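You operate a simulated robot arm through the tools that you are given. There is no shell and no other tool.

You run a simulated robot arm. Do the job below in one go: nothing can be reset, and whatever is moved stays where it is left.

## Task
Raise and clamp the orange bike's stem, lower the thick seat post to mark B, switch on, pick level 2.
Fine: shut the lower seat clamp again. Where these are worked on the way, their far stop is far enough and under half their travel is too little: lower seat clamp.

The check looks at the end state, three seconds after you hand in, the way a careful person would. Anything else that was tipped, shoved, dropped, spilled or broken makes it a failure.

## Robot
A 6-joint arm with a two-finger parallel gripper, fixed in place. Base frame: the origin is at the foot of the arm, x ahead of it, y to its left, z up. Units: mm, degrees, N and s.
With the tool pointing down near the work surface it reaches from about 320 to 800 mm from the base axis. Its first joint turns from -166.0 to 166.0 degrees. Payload 3.91 kg.
The TCP is the grasp point between the finger pads, 30 mm short of the fingertips. In the tool frame z runs along the fingers and y along their closing line. Largest opening 110 mm; finger width 20, thickness 10; the body of the gripper, 48 by 112 mm, starts 55 mm behind the TCP.
Orientation is that of the tool frame in the base frame, as a unit quaternion [x, y, z, w]. With the fingers straight down and closing along the base's y, the tool's x points along the base's -x, its y along +y and its z along -z.

## Interface
- The arm moves only by the tool play_rows. Its argument "steps" is a list of rows, each a list of 7 numbers: the turn, a rotation vector about the base's x, y, z in units of 4 degrees (1.0 is 4 degrees), then the shift along the base's x, y, z in units of 50 mm (1.0 is 50 mm), then the opening, from 0 (shut) to 1 (fully open). In form: [[ax, ay, az, x, y, z, grip], ...]. A call has 1 to 20 rows; each row shifts and turns the commanded pose from where the row before left it. A call with a number of a shift or a turn outside -1 to 1 is refused whole. A row lasts 0.2 s, in which the tool goes at most 50 mm and 8.6 degrees; a call with a longer step from one row to the next is refused whole, and so is a gripper value outside its range. Where a pose cannot be reached the arm comes as near as it can. A force on the tool above 90 N (or 10 N above the force at the start of the call, whichever is more), or a blocked arm, ends the call early, and 0.2 s more pass. Each finger travels about 45 mm/s and halts on what it meets, pressing with about 22 N; the grip force reading is that of the motor and also rises with nothing between the fingers. The clock runs only during rows and for 0.2 s after the last one: add rows that do not move to give the fingers time. The reply holds the time, the measured pose of the TCP, the force on the tool along the base axes, the opening and the grip force, in the units named above and with some noise, with the torque about the TCP (base axes, N m) and any sound that the robot's microphone picked up, and new pictures: "views" is both (left out), scene, wrist or none.
- Cameras (640 x 400 px; columns grow to the right, rows downward): "scene" is fixed at [50.1, -498.2, 1472.3]; the picture's right is [0.80, -0.60, 0.00], its down [-0.37, -0.49, -0.79] and it looks along [0.47, 0.63, -0.62] (base axes); focal length 354 px, centre (320, 200). "wrist" rides on the gripper at [77, 7, -115] in the tool frame; the picture's right is [-0.09, 1.00, 0.00], its down [-0.80, -0.07, -0.59] and it looks along [-0.59, -0.05, 0.80] (tool axes); focal length 270 px, centre (320, 200).
- move_column(by): slides the trunk up (or, below 0, down) by that many mm; the arm rides with it, the base frame stays. It gives what a move gives, with no picture.
- probe_pixels(camera, pixels): there is no depth. For up to 12 entries [column, row, z] of the newest picture of that camera ("zoom" is the newest enlarged one), the place [x, y] in the base frame at which the ray of that pixel passes the height z, good to about 2 mm. No time passes.
- inspect(camera, box): a new picture of the part [left, top, right, bottom] of that camera's present view, enlarged. No time passes.
- hand_in(): hands the job in; it is judged then, once.

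Unless the task says otherwise, let go and move clear before handing in.

The tools are called after ">>>" as name(argument=value, ...) on one line, values as JSON. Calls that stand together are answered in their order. play_rows: Moves the arm, as the interface text tells. Its arguments: {"type":"object","properties":{"steps":{"type":"array","items":{"type":"array","items":{"type":"number"}}},"views":{"type":"string","enum":["both","scene","wrist","none"]}},"required":["steps"]} The other tools are called the same way: move_column (by) slides the trunk up or down; probe_pixels (camera, pixels) gives the place at which the rays of pixels pass given heights; inspect (camera, box) takes an enlarged picture of a part of a camera's view; hand_in () hands the job in.

At the start:

```text
t: 0.0
tcp_pos: [443.3, 72.5, 1027.2]
tool_rot: [0.0, 1.0, -0.001, -0.001]
force: [0.4, 0.8, 0.6]
ft_torque: [0.03, 0.03, -0.01]
opening: 110.2
finger_force: 0.1
trunk travel left (down, up): [-425.0, 185.0]
```

scene: 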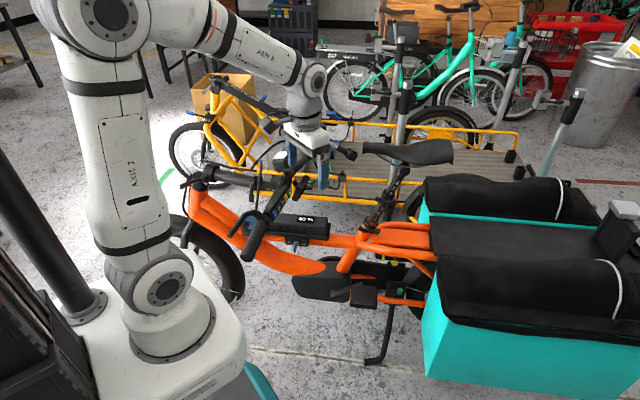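
wrist: 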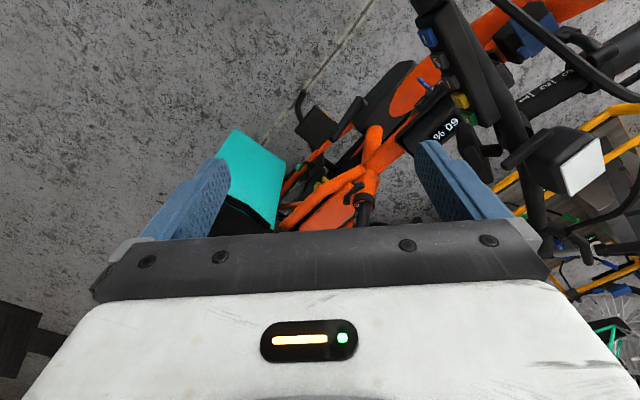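

The scene shows the orange cargo bike with its stem and handlebar around (265,210), and the saddle with seat post around (390,180). I'll enlarge these parts first.

>>> inspect(camera="scene", box=[180, 140, 340, 280])

>>> inspect(camera="scene", box=[320, 130, 460, 270])

>>> inspect(camera="wrist", box=[280, 0, 640, 240])

```text
2.86 times, centred on (260, 210) of scene
```

zoom: 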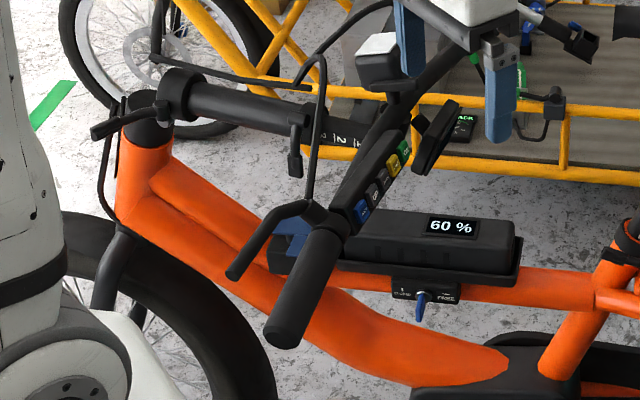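

```text
2.86 times, centred on (390, 200) of scene
```

zoom: 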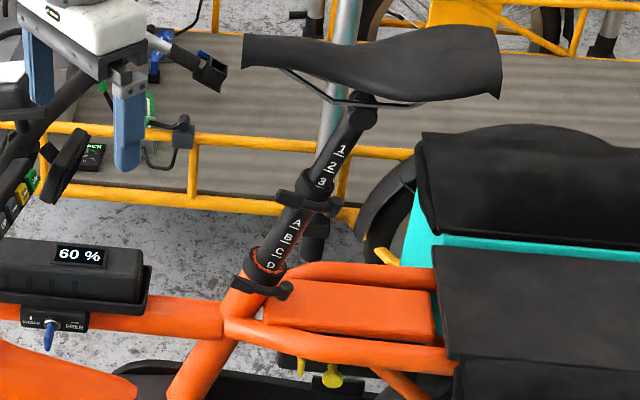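

```text
1.67 times, centred on (460, 120) of wrist
```

zoom: 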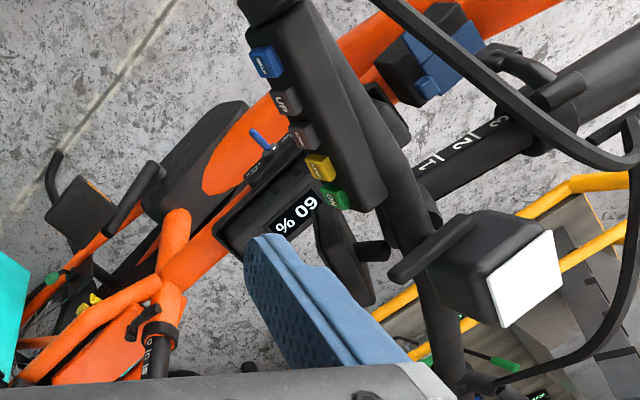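

The hinge and stem are folded back along the frame, and the remote has labelled buttons. I'll triangulate the main features from both cameras.

>>> probe_pixels(camera="scene", pixels=[[305.5, 219.4, 400], [305.5, 219.4, 800], [200, 175, 400], [200, 175, 800], [253, 247, 400], [253, 247, 800], [390, 212, 400], [390, 212, 800], [373, 234, 400], [373, 234, 800], [395, 165, 400], [395, 165, 800]])

>>> probe_pixels(camera="wrist", pixels=[[446, 128, 400], [446, 128, 800], [430, 38, 400], [430, 38, 800], [460, 101, 400], [460, 101, 800], [545, 40, 400], [545, 40, 800], [360, 205, 400], [360, 205, 800]])

>>> inspect(camera="scene", box=[180, 150, 260, 200])

>>> inspect(camera="scene", box=[350, 185, 430, 235])

>>> inspect(camera="scene", box=[230, 175, 340, 255])

```text
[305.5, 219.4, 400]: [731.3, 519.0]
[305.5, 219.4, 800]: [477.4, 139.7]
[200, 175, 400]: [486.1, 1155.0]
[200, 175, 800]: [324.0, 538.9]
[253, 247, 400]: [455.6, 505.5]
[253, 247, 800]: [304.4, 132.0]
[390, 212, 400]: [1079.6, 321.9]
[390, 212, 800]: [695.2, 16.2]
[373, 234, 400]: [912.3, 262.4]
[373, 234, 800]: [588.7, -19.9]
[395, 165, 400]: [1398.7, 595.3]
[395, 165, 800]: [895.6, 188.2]
```

```text
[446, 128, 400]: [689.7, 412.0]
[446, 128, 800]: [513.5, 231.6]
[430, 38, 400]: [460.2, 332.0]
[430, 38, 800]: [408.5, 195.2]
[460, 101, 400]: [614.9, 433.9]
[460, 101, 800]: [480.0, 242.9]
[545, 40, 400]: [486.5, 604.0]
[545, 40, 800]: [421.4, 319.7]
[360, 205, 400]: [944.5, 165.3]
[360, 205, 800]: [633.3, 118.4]
```

```text
8.00 times, centred on (220, 175) of scene
```

zoom: 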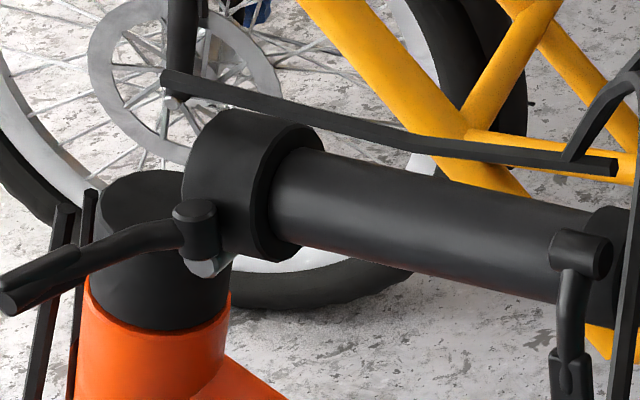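

```text
8.00 times, centred on (390, 210) of scene
```

zoom: 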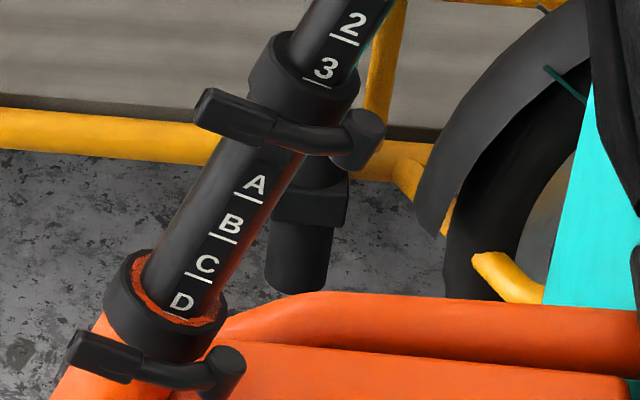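

```text
5.00 times, centred on (285, 215) of scene
```

zoom: 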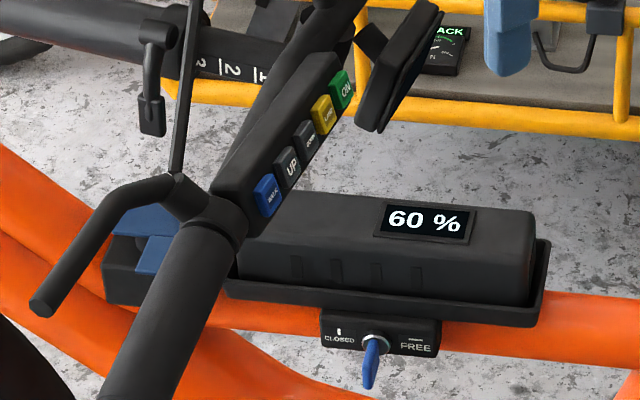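

Triangulating gives the battery display near (595,315,615), the remote near (503,266,800), the head hinge near (325,540,800), and the lower seat clamp near (800,146,575). Next I'll lift, swing the tool round, and look at the stem hinge up close.

>>> play_rows(steps=[[0, 0, 0, 0, 0, 1, 1], [0, 0, 0, 0, 0, 1, 1], [0, 0, 1, -0.4, 0.2, 0, 1], [0, 0, 1, -0.4, 0.3, 0, 1], [0, 0, 1, -0.4, 0.4, 0, 1], [0, 0, 1, -0.4, 0.4, 0, 1], [0, 0, 1, -0.4, 0.4, 0, 1], [0, 0, 1, -0.4, 0.4, 0, 1], [0, 0, 1, -0.4, 0.4, 0, 1], [0, 0, 1, -0.4, 0.4, 0, 1], [0, 0, 1, -0.4, 0.4, 0, 1], [0, 0, 1, -0.4, 0.4, 0, 1], [0, 0, 1, 0, 0.4, 0, 1], [0, 0, 1, 0, 0.2, 0, 1], [0, 0, 1, 0, 0, 0, 1]], views="both")

```text
t: 3.2
tcp_pos: [241.8, 287.5, 1128.8]
tool_rot: [-0.44, 0.898, 0.0, 0.0]
force: [0.2, -0.7, 0.0]
ft_torque: [0.0, 0.0, 0.01]
opening: 110.1
finger_force: 0.1
trunk travel left (down, up): [-425.0, 185.0]
```

scene: 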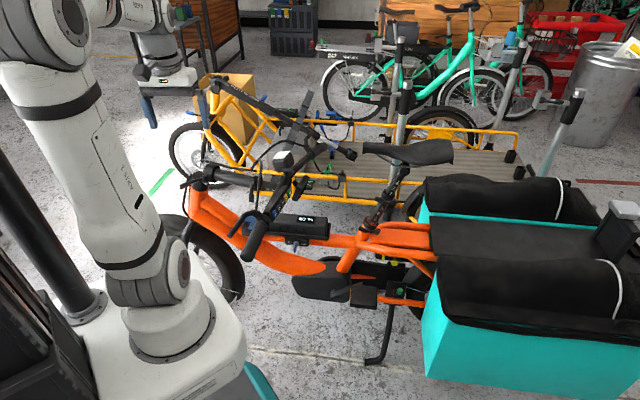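
wrist: 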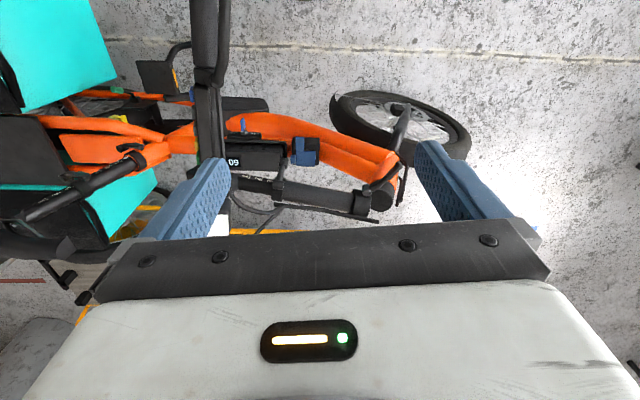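

>>> inspect(camera="wrist", box=[200, 90, 440, 230])

>>> inspect(camera="wrist", box=[340, 100, 440, 220])

>>> inspect(camera="scene", box=[180, 130, 360, 270])

>>> inspect(camera="scene", box=[230, 110, 340, 190])

>>> inspect(camera="wrist", box=[0, 100, 240, 250])

```text
2.67 times, centred on (320, 160) of wrist
```

zoom: 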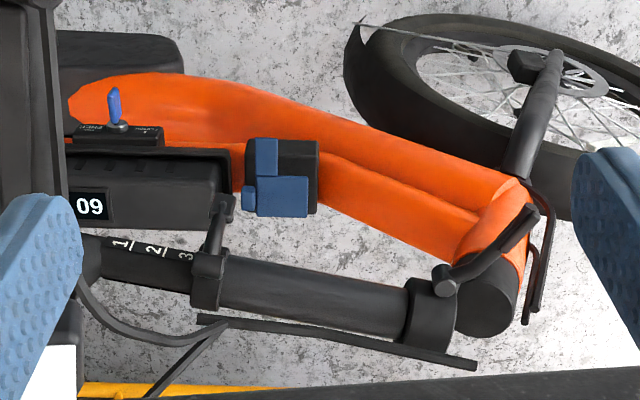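

```text
3.33 times, centred on (390, 160) of wrist
```

zoom: 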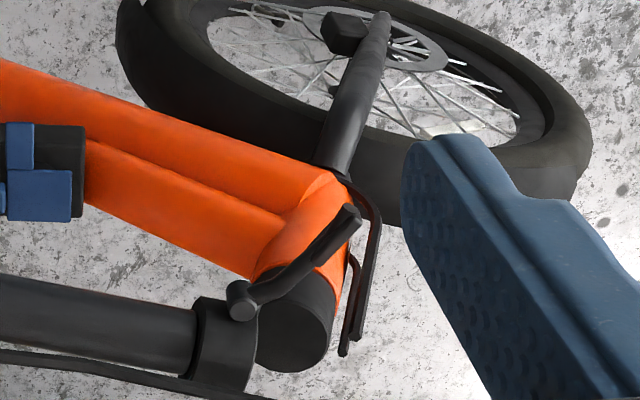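

```text
2.86 times, centred on (270, 200) of scene
```

zoom: 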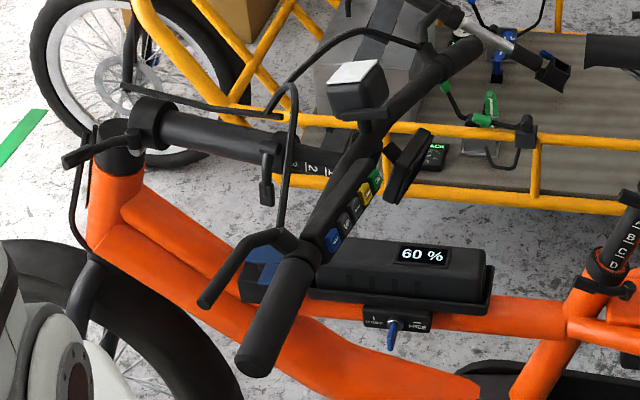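

```text
5.00 times, centred on (285, 150) of scene
```

zoom: 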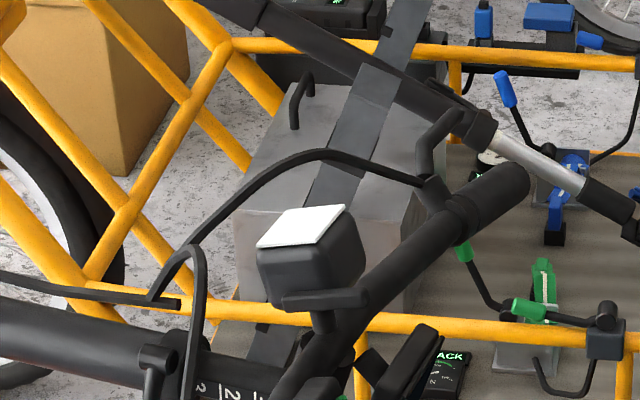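

```text
2.67 times, centred on (120, 175) of wrist
```

zoom: 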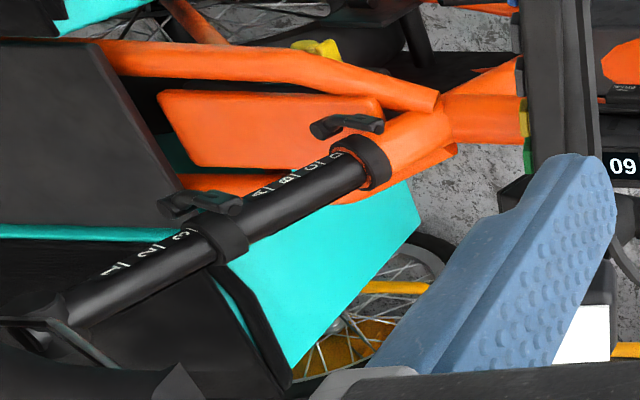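

The wrist view is now lined up with the bike, with image right pointing forward. I'll probe the hinge lever, head cap and stem points in both pictures.

>>> probe_pixels(camera="wrist", pixels=[[366, 190, 700], [366, 190, 900], [399, 164.5, 700], [399, 164.5, 900], [278.8, 190, 700], [278.8, 190, 900], [384, 200.5, 700], [384, 200.5, 900], [361.5, 202, 700], [361.5, 202, 900], [170, 167, 500], [170, 167, 700]])

>>> probe_pixels(camera="scene", pixels=[[204.4, 176.9, 700], [204.4, 176.9, 900], [180.6, 186.25, 700], [180.6, 186.25, 900], [255, 181, 700], [255, 181, 900], [198, 175, 700], [198, 175, 900], [210, 172, 700], [210, 172, 900], [248.3, 256.6, 800], [323.4, 147, 800]])

```text
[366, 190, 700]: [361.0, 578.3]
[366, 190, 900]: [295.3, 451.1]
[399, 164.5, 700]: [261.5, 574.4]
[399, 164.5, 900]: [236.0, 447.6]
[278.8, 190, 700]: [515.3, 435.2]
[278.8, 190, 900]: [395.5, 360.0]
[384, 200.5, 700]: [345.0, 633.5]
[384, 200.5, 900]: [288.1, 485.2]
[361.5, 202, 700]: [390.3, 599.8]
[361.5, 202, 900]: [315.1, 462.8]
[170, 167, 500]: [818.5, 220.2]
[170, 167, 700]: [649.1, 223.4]
```

```text
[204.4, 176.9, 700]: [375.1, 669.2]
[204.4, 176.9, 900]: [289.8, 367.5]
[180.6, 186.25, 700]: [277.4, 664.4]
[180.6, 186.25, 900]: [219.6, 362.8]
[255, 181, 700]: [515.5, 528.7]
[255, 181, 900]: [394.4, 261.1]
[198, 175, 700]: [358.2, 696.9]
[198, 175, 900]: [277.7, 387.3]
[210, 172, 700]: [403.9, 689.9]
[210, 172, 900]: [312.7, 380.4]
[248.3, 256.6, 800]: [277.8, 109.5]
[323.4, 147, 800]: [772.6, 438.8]
```

The hinge lever runs from its pivot near (329,512,804) to its tip near (248,509,803). The stem is horizontal, pointing back along about (0.55,-0.83) to a bar centre near (525,274,800). I'll slide rearward and lower to see the handlebar, remote and stem end up close.

>>> play_rows(steps=[[0, 0, 0, 0.4, -0.6, -0.3, 1], [0, 0, 0, 0.4, -0.6, -0.3, 1], [0, 0, 0, 0.4, -0.6, -0.3, 1], [0, 0, 0, 0.4, -0.6, -0.3, 1]], views="wrist")

>>> inspect(camera="wrist", box=[180, 0, 500, 220])

>>> inspect(camera="wrist", box=[0, 60, 240, 240])

```text
t: 4.2
tcp_pos: [322.5, 168.1, 1069.6]
tool_rot: [-0.438, 0.899, 0.0, 0.0]
force: [-0.1, -1.2, 0.1]
ft_torque: [0.01, -0.01, -0.02]
opening: 109.9
finger_force: 0.1
trunk travel left (down, up): [-425.0, 185.0]
```

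wrist: 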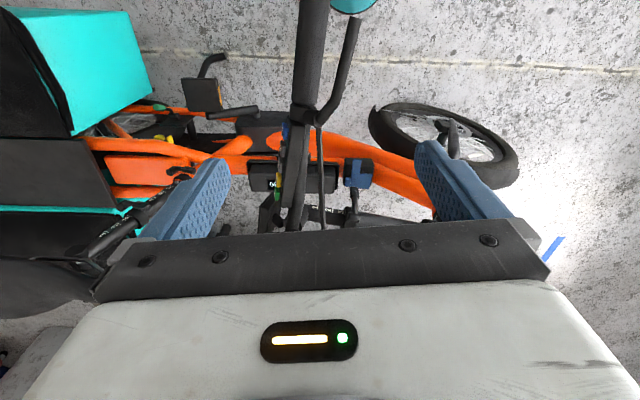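

```text
1.82 times, centred on (340, 110) of wrist
```

zoom: 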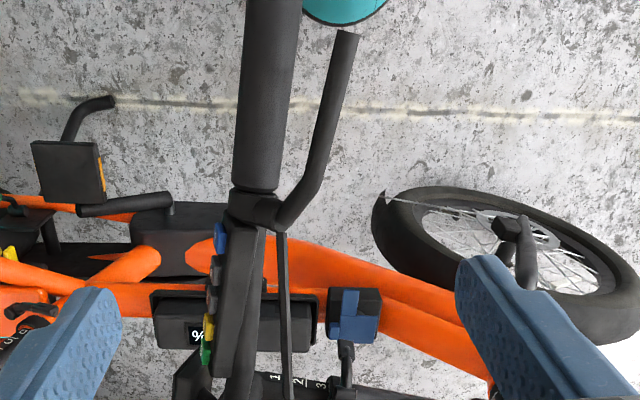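

```text
2.22 times, centred on (120, 150) of wrist
```

zoom: 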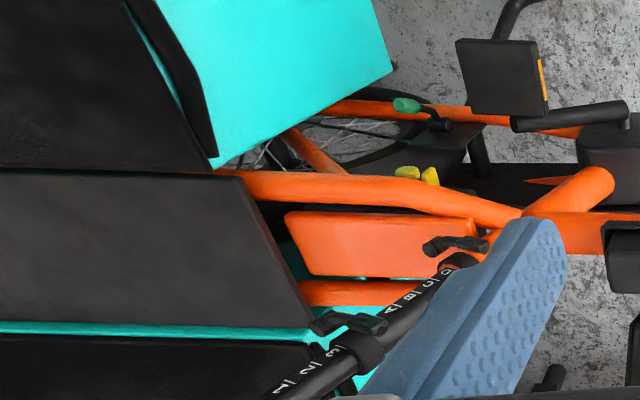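

The remote's buttons face rearward and will face up once the stem is raised. I'll move over the stem to see where it can be lifted.

>>> play_rows(steps=[[0, 0, 0, 0.6, 0.8, 0, 1], [0, 0, 0, 0.6, 0.8, 0, 1], [0, 0, 0, 0.6, 0.8, 0, 1]], views="both")

>>> inspect(camera="wrist", box=[200, 0, 480, 200])

```text
t: 5.0
tcp_pos: [412.6, 287.3, 1067.9]
tool_rot: [-0.439, 0.899, 0.001, -0.001]
force: [-0.4, -0.5, 0.6]
ft_torque: [0.02, -0.05, 0.03]
opening: 110.1
finger_force: 0.0
trunk travel left (down, up): [-425.0, 185.0]
```

scene: 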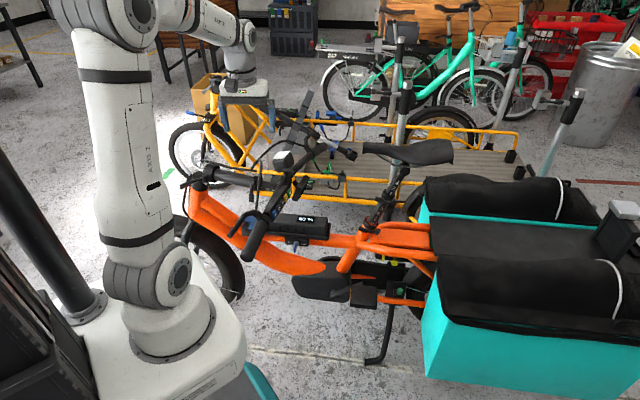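
wrist: 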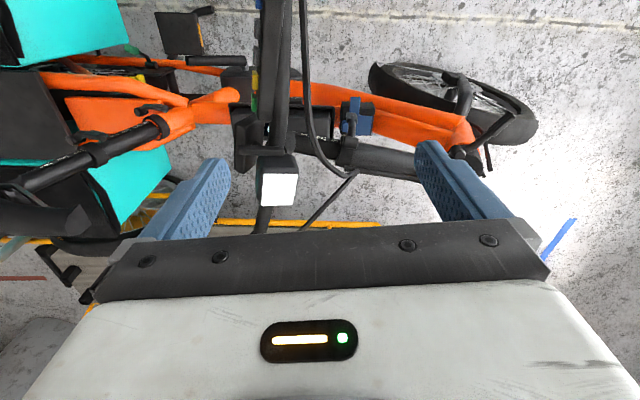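

```text
2.00 times, centred on (340, 100) of wrist
```

zoom: 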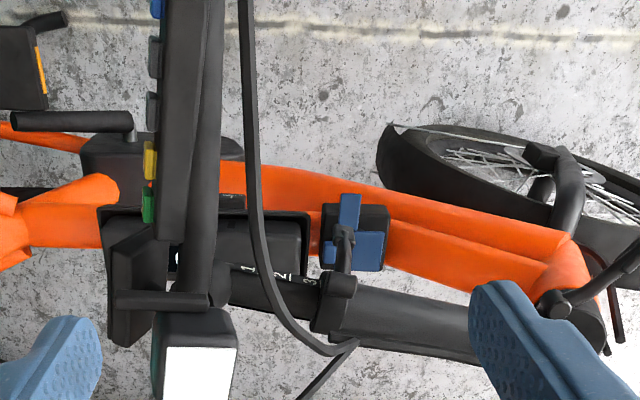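

I need exact stem geometry before lifting, so I'll probe mark 2, the second lever tip, the bar and the hinge in both views.

>>> probe_pixels(camera="wrist", pixels=[[312.5, 137.5, 700], [312.5, 137.5, 900], [352.5, 115, 600], [352.5, 115, 800], [320, 190, 700], [320, 190, 900], [413, 128, 700], [413, 128, 900], [268, 103, 700], [268, 103, 900], [285, 160, 800], [285, 160, 900]])

>>> inspect(camera="scene", box=[180, 150, 260, 200])

>>> inspect(camera="scene", box=[245, 150, 325, 200])

>>> inspect(camera="wrist", box=[240, 80, 360, 160])

>>> inspect(camera="scene", box=[235, 180, 315, 260])

```text
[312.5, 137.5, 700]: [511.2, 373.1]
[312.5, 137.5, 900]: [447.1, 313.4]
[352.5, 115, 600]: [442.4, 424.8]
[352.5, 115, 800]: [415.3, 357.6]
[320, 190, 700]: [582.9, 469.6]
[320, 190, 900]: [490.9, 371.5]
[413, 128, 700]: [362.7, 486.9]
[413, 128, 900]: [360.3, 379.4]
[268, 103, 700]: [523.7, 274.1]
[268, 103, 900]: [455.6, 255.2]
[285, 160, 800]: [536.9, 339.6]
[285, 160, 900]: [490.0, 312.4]
```

```text
8.00 times, centred on (220, 175) of scene
```

zoom: 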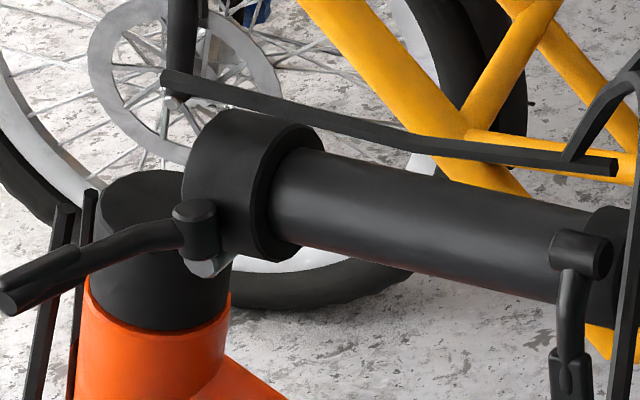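

```text
8.00 times, centred on (285, 175) of scene
```

zoom: 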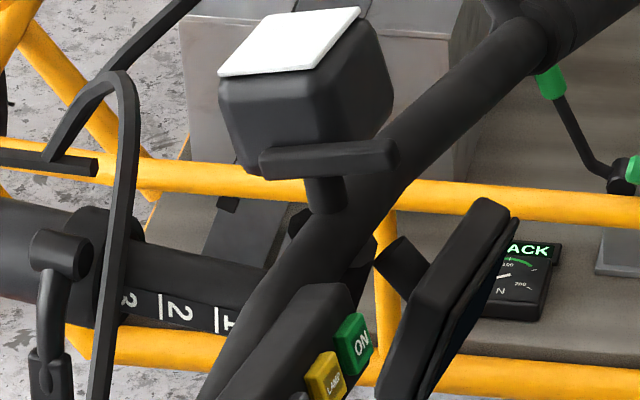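

```text
5.00 times, centred on (300, 120) of wrist
```

zoom: 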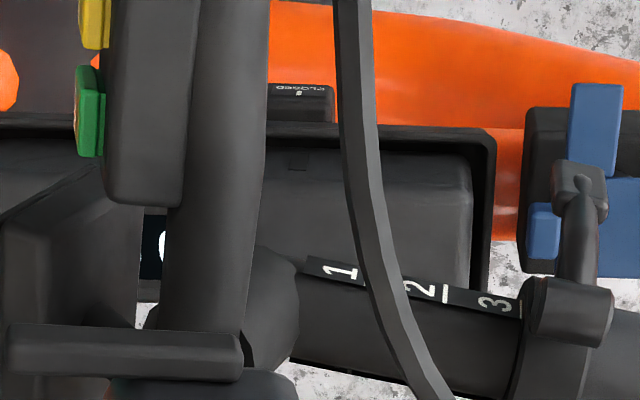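

```text
5.00 times, centred on (275, 220) of scene
```

zoom: 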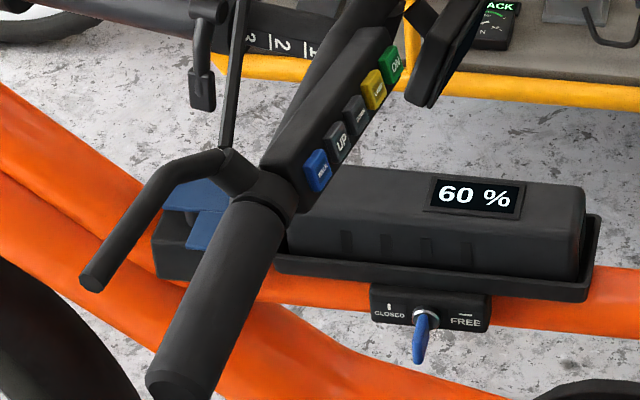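

The exposed thin tube with marks 1–3 runs from about 180 to 244 mm behind the hinge collar. The stem's second lever hangs to the left at about (420,374,752). I plan to shut the fingers into a rod and lift the stem from below on its left side, so first I'll reorient in free air left of the stem.

>>> play_rows(steps=[[0, 0, -1, -0.535, 0.42, -0.3, 0.6], [0, 0, -1, -0.535, 0.42, -0.3, 0.2], [0, 0, -1, -0.535, 0.42, -0.3, 0], [0, 0, -1, -0.535, 0.42, -0.3, 0], [0.72, -1, 0, 0, 0, 0, 0], [0.72, -1, 0, 0, 0, 0, 0], [0.72, -1, 0, 0, 0, 0, 0], [0.72, -1, 0, 0, 0, 0, 0], [0.72, -1, 0, 0, 0, 0, 0], [0.72, -1, 0, 0, 0, 0, 0], [0.72, -1, 0, 0, 0, 0, 0], [0.72, -1, 0, 0, 0, 0, 0], [0.72, -1, 0, 0, 0, 0, 0], [0.72, -1, 0, 0, 0, 0, 0]], views="both")

```text
t: 8.0
tcp_pos: [303.9, 372.4, 1007.3]
tool_rot: [-0.281, 0.864, 0.128, 0.397]
force: [-0.3, 0.8, -0.5]
ft_torque: [0.0, -0.01, 0.0]
opening: 0.0
finger_force: 22.1
trunk travel left (down, up): [-425.0, 185.0]
```

scene: 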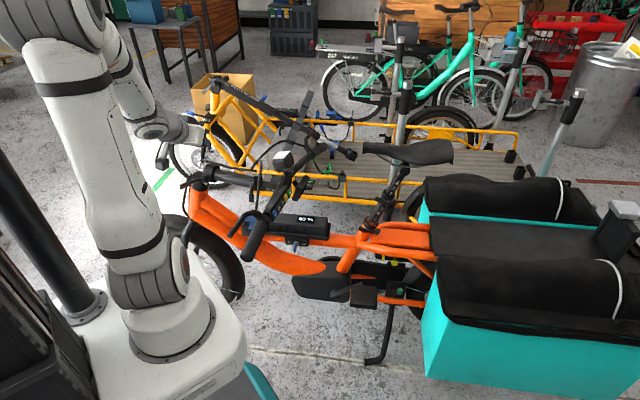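
wrist: 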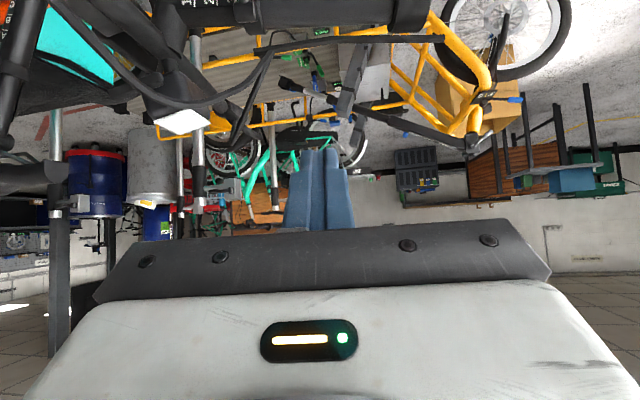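

The tool has pitched about 49° so far. I'll finish the pitch while descending on the left side of the stem.

>>> play_rows(steps=[[0.72, -1, 0, 0, 0, -0.45, 0], [0.72, -1, 0, 0, 0, -0.45, 0], [0.72, -1, 0, 0, 0, -0.45, 0], [0.72, -1, 0, 0, 0, -0.45, 0], [0.72, -1, 0, 0, 0, -0.45, 0], [0.72, -1, 0, 0, 0, -0.45, 0], [0.72, -1, 0, 0, 0, -0.45, 0], [0.72, -1, 0, 0, 0, -0.45, 0], [0.72, -1, 0, 0, 0, -0.45, 0], [0.72, -1, 0, 0, 0, -0.45, 0]], views="both")

```text
t: 10.2
tcp_pos: [299.4, 464.8, 981.8]
tool_rot: [-0.206, 0.621, 0.225, 0.722]
force: [-0.8, 0.0, -0.4]
ft_torque: [0.01, 0.0, 0.02]
opening: 0.0
finger_force: 22.2
out of reach, approached as far as the arm can: row 3, 4, 5, 6, 7, 8, 9, 10
trunk travel left (down, up): [-425.0, 185.0]
```

scene: 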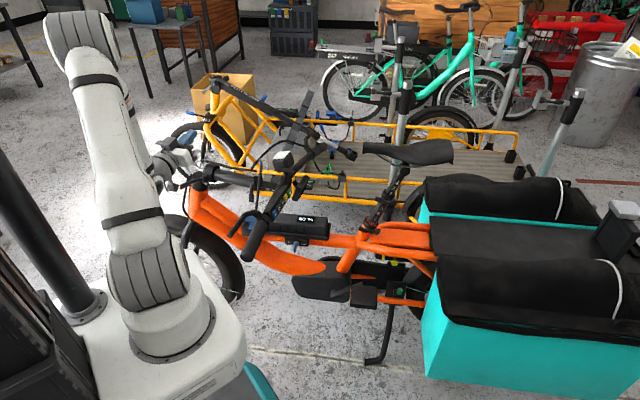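
wrist: 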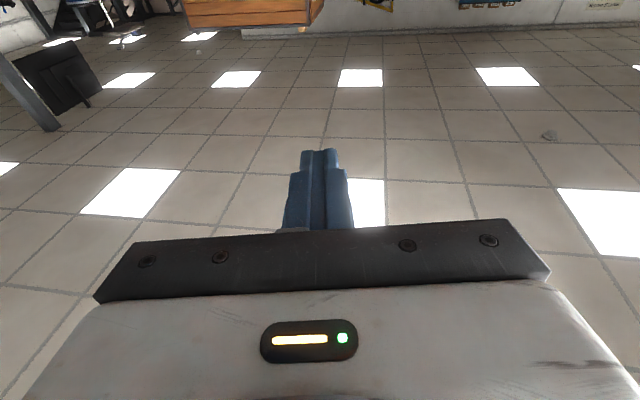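

The low horizontal pose is too close for the arm, which stopped at (299,465,982). I'll back off rearward to see where the command sits before I change the trunk height.

>>> play_rows(steps=[[0, 0, 0, 0.5, -0.5, 0.5, 0], [0, 0, 0, 0.5, -0.5, 0.5, 0]], views="none")

```text
t: 10.8
tcp_pos: [350.1, 413.5, 1031.8]
tool_rot: [-0.202, 0.62, 0.231, 0.722]
force: [0.7, 0.6, -0.3]
ft_torque: [-0.04, -0.02, 0.03]
opening: 0.1
finger_force: 21.9
trunk travel left (down, up): [-425.0, 185.0]
```

The command resets to the reached pose, and the tool now points right with about 9° of up-pitch. I'll step slightly left, then lower the trunk 300 mm, which takes the tool down beside the stem.

>>> play_rows(steps=[[0, 0, 0, -0.45, -0.35, 0, 0]], views="scene")

```text
t: 11.2
tcp_pos: [328.0, 399.7, 1034.2]
tool_rot: [-0.202, 0.621, 0.227, 0.722]
force: [-0.5, 0.1, -0.6]
ft_torque: [-0.02, 0.0, -0.04]
opening: 0.0
finger_force: 22.3
out of reach, approached as far as the arm can: row 1
trunk travel left (down, up): [-425.0, 185.0]
```

scene: 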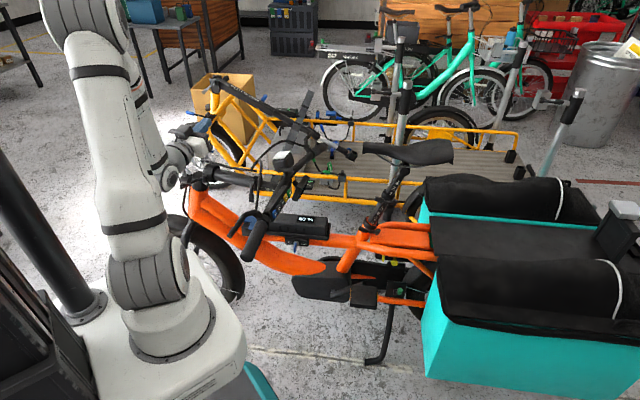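

>>> move_column(by=-300)

>>> play_rows(steps=[[0, 0, 0, 0, 0, 0, 0]], views="both")

>>> inspect(camera="scene", box=[150, 130, 310, 230])

```text
t: 14.2
tcp_pos: [327.0, 400.6, 734.0]
tool_rot: [-0.203, 0.621, 0.228, 0.722]
force: [-0.4, -1.1, -0.4]
ft_torque: [-0.01, 0.02, 0.0]
opening: 0.0
finger_force: 22.8
trunk travel left (down, up): [-125.0, 485.0]
```

```text
t: 14.6
tcp_pos: [327.6, 399.5, 733.0]
tool_rot: [-0.203, 0.62, 0.228, 0.722]
force: [-0.4, 0.1, -0.4]
ft_torque: [-0.02, -0.01, -0.02]
opening: 0.0
finger_force: 22.1
trunk travel left (down, up): [-125.0, 485.0]
```

scene: 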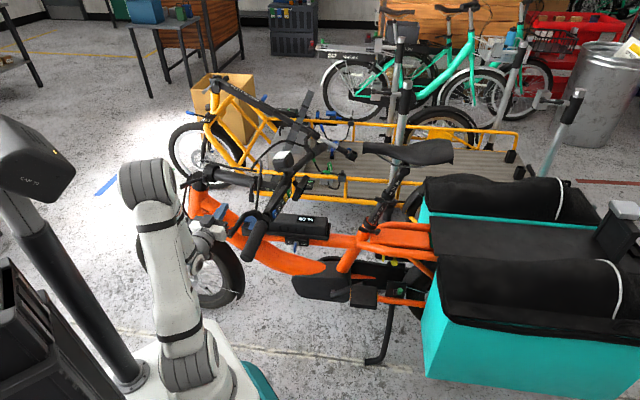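
wrist: 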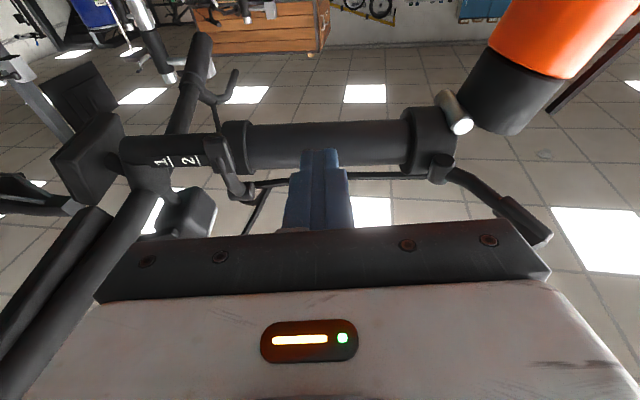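

```text
4.00 times, centred on (230, 180) of scene
```

zoom: 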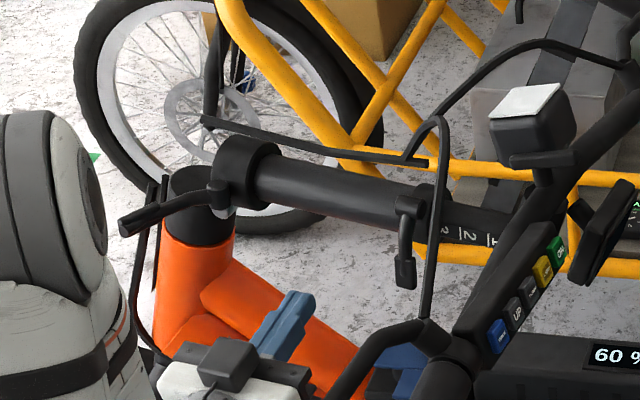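

The wrist camera now looks from below, where image up is physically down. It shows the stem tube at (320,145), its second collar at (235,150) and the silver hinge pin at (455,112). I'll probe these at stem height.

>>> probe_pixels(camera="wrist", pixels=[[320, 145, 800], [235, 145, 800], [195, 158, 800], [155, 165, 800], [430, 140, 800], [455, 112, 777], [440, 170, 805], [240, 190, 755], [195, 240, 800], [205, 90, 800], [545, 240, 800], [500, 110, 770]])

>>> inspect(camera="wrist", box=[80, 40, 320, 240])

>>> inspect(camera="wrist", box=[360, 60, 560, 250])

```text
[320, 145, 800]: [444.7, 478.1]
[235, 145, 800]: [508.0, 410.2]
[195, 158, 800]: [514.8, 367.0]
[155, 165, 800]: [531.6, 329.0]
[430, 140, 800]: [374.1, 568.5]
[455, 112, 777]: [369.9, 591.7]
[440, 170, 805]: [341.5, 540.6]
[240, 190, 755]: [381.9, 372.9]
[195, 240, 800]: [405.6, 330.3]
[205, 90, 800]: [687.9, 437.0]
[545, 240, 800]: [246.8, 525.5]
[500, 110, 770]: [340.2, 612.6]
```

```text
2.00 times, centred on (200, 140) of wrist
```

zoom: 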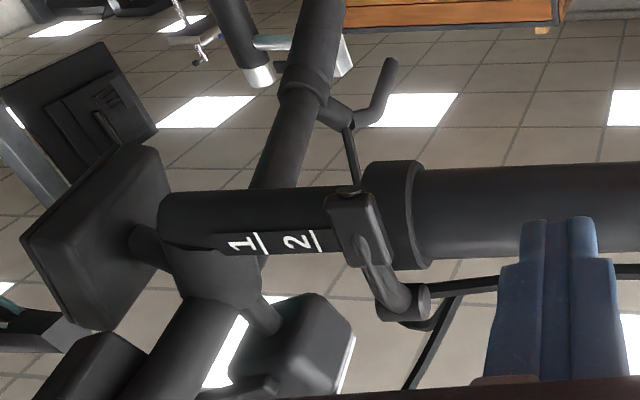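

```text
2.11 times, centred on (460, 155) of wrist
```

zoom: 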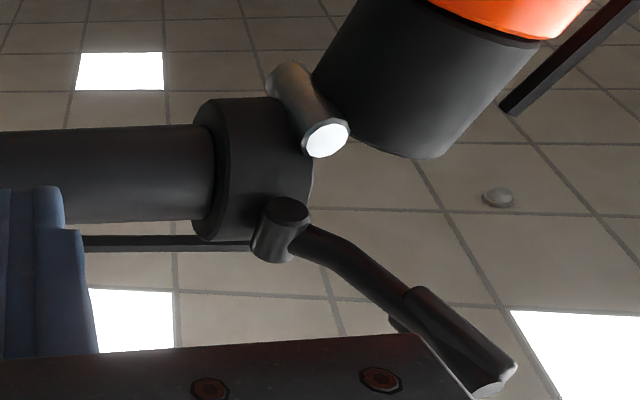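

Combining the three views puts the stem centreline at about z=785. The second lever tip is near (425,375,750), and nothing sits under the thin tube between marks 1 and 2. I'll drop a little more, slide the finger rod beneath it at (481,350), then check.

>>> move_column(by=-30)

>>> play_rows(steps=[[0, 0, 0, 0.6, -0.2, 0, 0], [0, 0, 0, 0.6, -0.2, 0, 0], [0, 0, 0, 0.6, -0.2, 0, 0], [0, 0, 0, 0.65, -0.2, 0, 0], [0, 0, 0, 0.63, -0.2, 0, 0]], views="both")

>>> inspect(camera="scene", box=[190, 130, 330, 230])

```text
t: 15.3
tcp_pos: [327.4, 400.0, 704.0]
tool_rot: [-0.203, 0.62, 0.228, 0.723]
force: [0.5, 0.4, 0.3]
ft_torque: [0.0, 0.05, -0.03]
opening: 0.0
finger_force: 22.2
trunk travel left (down, up): [-95.0, 515.0]
```

```text
t: 16.6
tcp_pos: [455.5, 392.8, 736.7]
tool_rot: [-0.2, 0.625, 0.218, 0.723]
force: [-15.1, 12.3, -25.2]
ft_torque: [-0.2, -0.14, 0.13]
opening: 0.0
finger_force: 22.5
out of reach, approached as far as the arm can: row 1, 2, 3, 4, 5
trunk travel left (down, up): [-95.0, 515.0]
```

scene: 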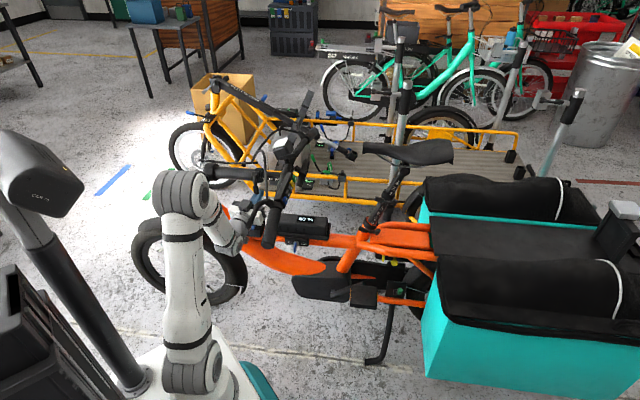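
wrist: 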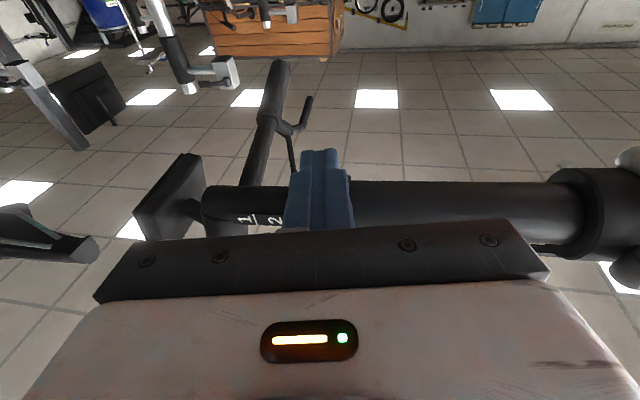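

```text
4.00 times, centred on (260, 180) of scene
```

zoom: 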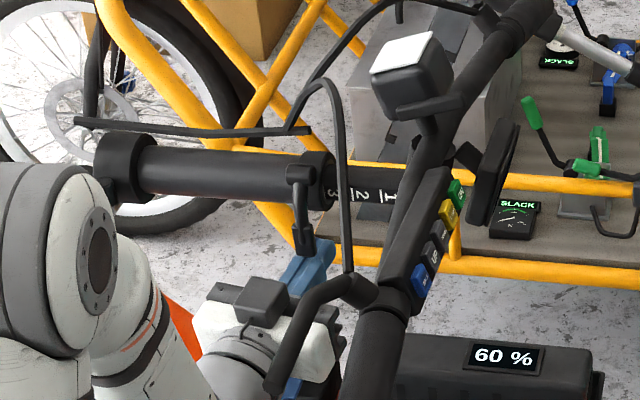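

The arm deviated upward to (455,393,737), and the rod pressed on the second lever's tip. That lifted the stem slightly, with about −25 N in z. I'll sink the trunk to unload it, then reposition to clear that lever.

>>> move_column(by=-60)

>>> play_rows(steps=[[0, 0, 0, 0, 0, 0, 0]], views="both")

>>> inspect(camera="scene", box=[190, 130, 330, 230])

>>> inspect(camera="wrist", box=[180, 80, 420, 240])

```text
t: 17.6
tcp_pos: [455.0, 393.4, 678.4]
tool_rot: [-0.201, 0.622, 0.22, 0.724]
force: [-0.2, -0.9, 0.6]
ft_torque: [-0.01, 0.02, 0.02]
opening: 0.0
finger_force: 21.5
trunk travel left (down, up): [-35.0, 575.0]
```

```text
t: 17.9
tcp_pos: [453.7, 393.8, 678.6]
tool_rot: [-0.202, 0.622, 0.22, 0.724]
force: [-0.1, -0.9, -0.7]
ft_torque: [0.0, 0.0, 0.0]
opening: 0.0
finger_force: 22.0
trunk travel left (down, up): [-35.0, 575.0]
```

scene: 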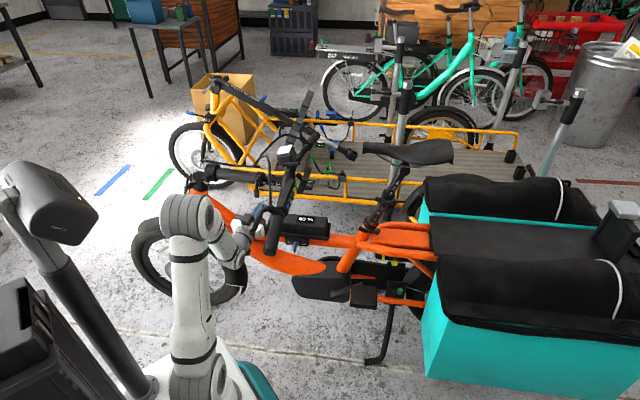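
wrist: 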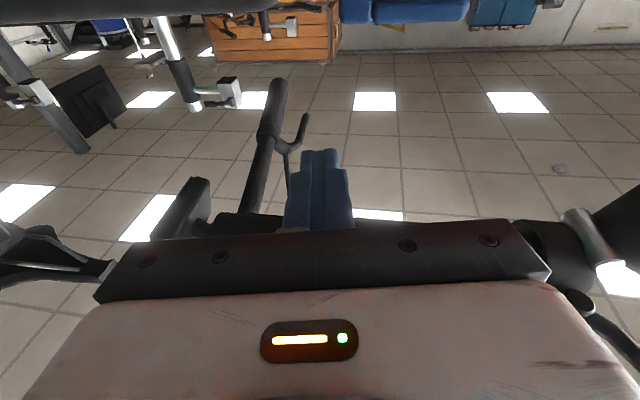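

```text
4.00 times, centred on (260, 180) of scene
```

zoom: 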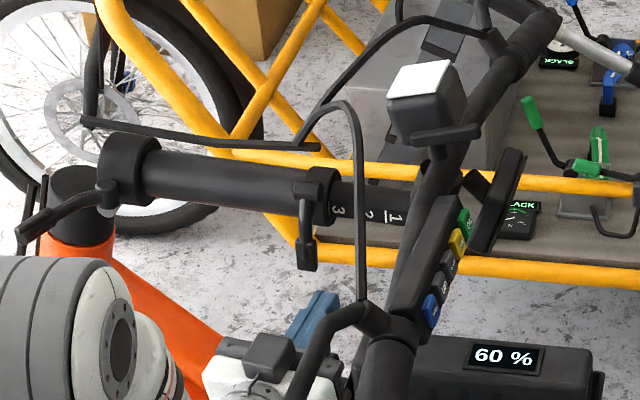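

```text
2.50 times, centred on (300, 160) of wrist
```

zoom: 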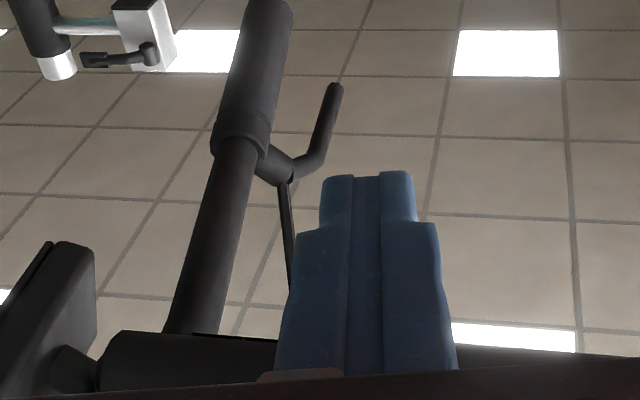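

The stem stayed slightly raised, so its hinge has friction. The steering also turned: the left grip moved from about (250,250) to (272,245), so the fork swings freely. A grasp on the bar that controls both axes is better, so I'll withdraw the rod and re-view.

>>> play_rows(steps=[[0, 0, 0, -0.6, 0.03, 0, 0], [0, 0, 0, -0.6, 0.03, 0, 0], [0, 0, 0, -0.6, 0.03, 0, 0], [0, 0, 0, -0.5, 0.03, 0, 0]], views="scene")

```text
t: 18.9
tcp_pos: [339.7, 398.9, 680.6]
tool_rot: [-0.201, 0.622, 0.22, 0.724]
force: [0.1, -1.1, -0.4]
ft_torque: [0.0, -0.02, 0.04]
opening: 0.3
finger_force: 22.2
trunk travel left (down, up): [-35.0, 575.0]
```

scene: 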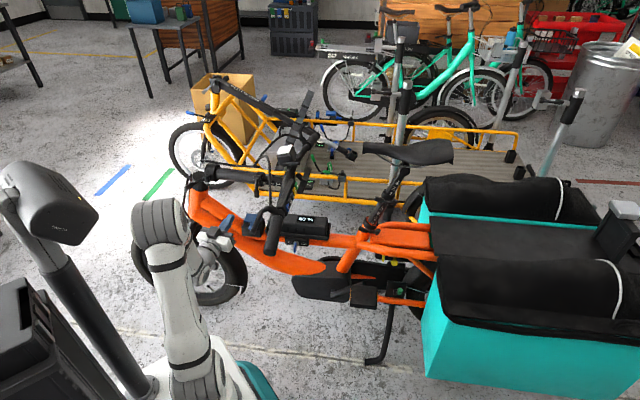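

>>> move_column(by=390)

>>> play_rows(steps=[[-0.72, 1, 0, 0, 0, 0.5, 0], [-0.72, 1, 0, 0, 0, 0.5, 0], [-0.72, 1, 0, 0, 0, 0, 0], [-0.72, 1, 0, 0, 0, 0, 0], [-0.72, 1, 0, 0, 0, 0, 0], [-0.72, 1, 0, 0, 0, 0, 0], [-0.72, 1, 0, 0, 0, 0, 0], [-0.72, 1, 0, 0, 0, 0, 0], [-0.72, 1, 0, 0, 0, 0, 0], [-0.72, 1, 0, 0, 0, 0, 0]], views="both")

>>> inspect(camera="scene", box=[180, 120, 360, 270])

```text
t: 22.7
tcp_pos: [339.2, 399.2, 1068.5]
tool_rot: [-0.202, 0.623, 0.221, 0.723]
force: [-0.4, -0.6, -0.4]
ft_torque: [0.0, -0.02, 0.01]
opening: 0.0
finger_force: 21.4
trunk travel left (down, up): [-425.0, 185.0]
```

```text
t: 24.9
tcp_pos: [338.4, 400.5, 1120.5]
tool_rot: [-0.286, 0.864, 0.117, 0.398]
force: [0.0, -0.9, 0.4]
ft_torque: [0.01, 0.0, 0.02]
opening: 0.0
finger_force: 22.1
trunk travel left (down, up): [-425.0, 185.0]
```

scene: 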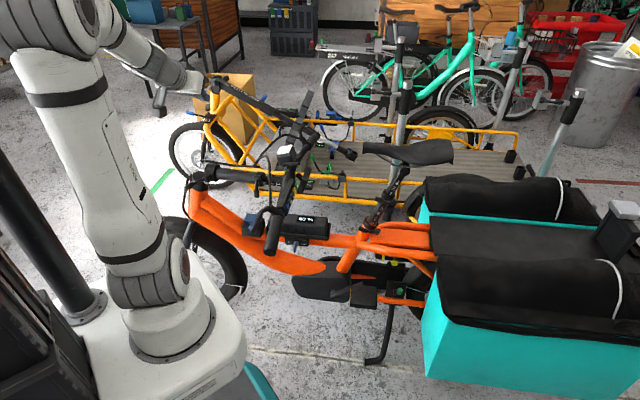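
wrist: 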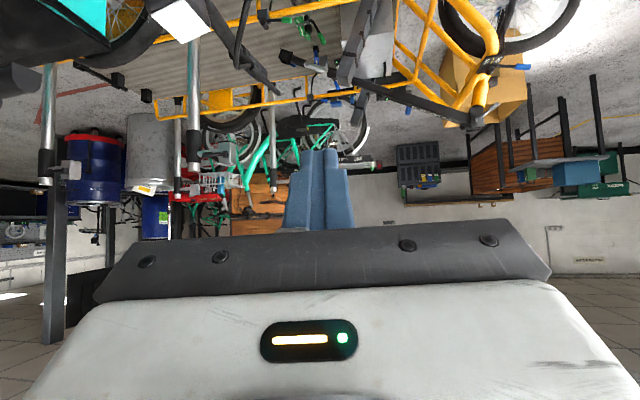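

```text
2.67 times, centred on (270, 195) of scene
```

zoom: 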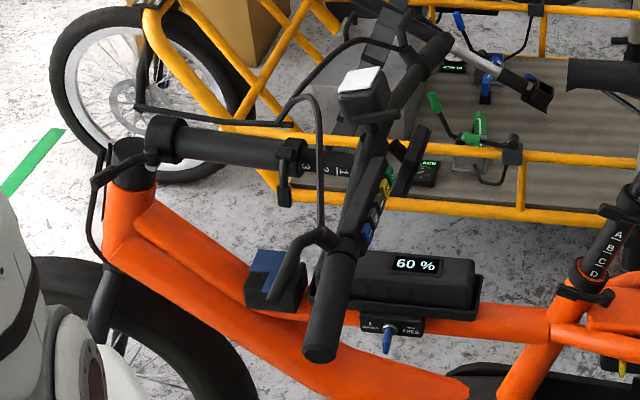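

The stem is still slightly raised and the bar is turned. I'll bring the tool back to pointing down over the bar for a top view.

>>> probe_pixels(camera="scene", pixels=[[270, 249, 800], [270, 249, 850], [315, 139, 800], [315, 139, 850], [208, 172, 800], [262, 178, 800], [262, 178, 830]])

>>> play_rows(steps=[[-0.72, 1, 0, 0.2, -0.4, 0, 0], [-0.72, 1, 0, 0.2, -0.4, 0, 0], [-0.72, 1, 0, 0.2, -0.4, 0, 0], [-0.72, 1, 0, 0.2, -0.4, 0, 0.2], [-0.72, 1, 0, 0.2, -0.4, 0, 0.5], [-0.72, 1, 0, 0.2, -0.4, 0, 0.8], [-0.72, 1, 0, 0.2, -0.4, 0, 1], [-0.72, 1, 0, 0.2, 0, 0, 1], [-0.72, 1, 0, 0.2, 0, 0, 1], [-0.72, 1, 0, 0.2, 0, 0, 1]], views="both")

>>> inspect(camera="wrist", box=[160, 0, 480, 220])

```text
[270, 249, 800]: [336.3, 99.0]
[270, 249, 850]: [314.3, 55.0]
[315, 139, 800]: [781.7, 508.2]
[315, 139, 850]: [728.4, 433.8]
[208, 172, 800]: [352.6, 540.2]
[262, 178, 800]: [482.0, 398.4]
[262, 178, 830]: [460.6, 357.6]
```

```text
t: 27.1
tcp_pos: [439.8, 259.9, 1120.3]
tool_rot: [-0.317, 0.948, -0.009, -0.001]
force: [-0.1, 0.5, -0.3]
ft_torque: [0.0, 0.01, 0.01]
opening: 110.0
finger_force: 0.1
trunk travel left (down, up): [-425.0, 185.0]
```

scene: 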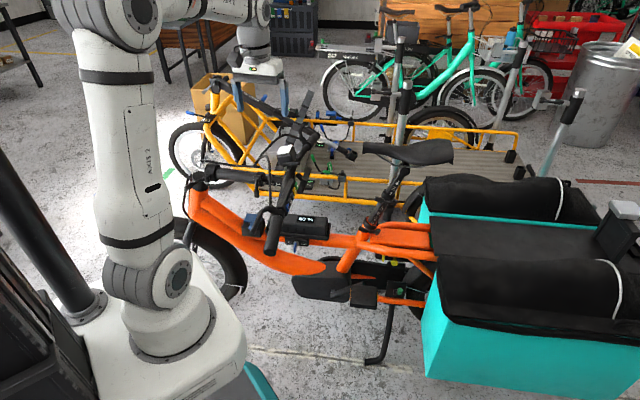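
wrist: 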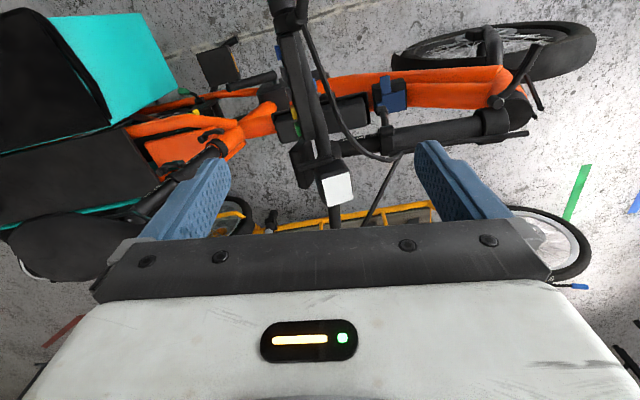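

```text
1.82 times, centred on (320, 110) of wrist
```

zoom: 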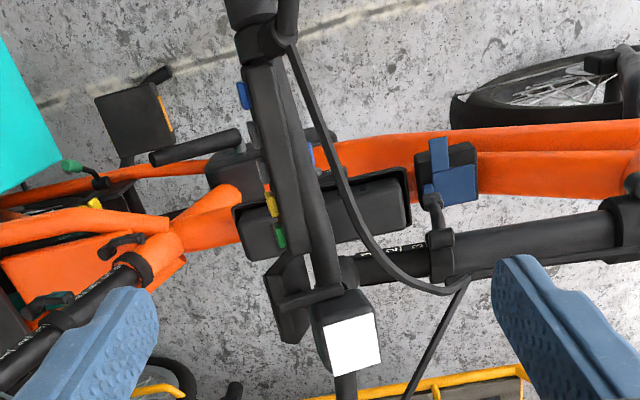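

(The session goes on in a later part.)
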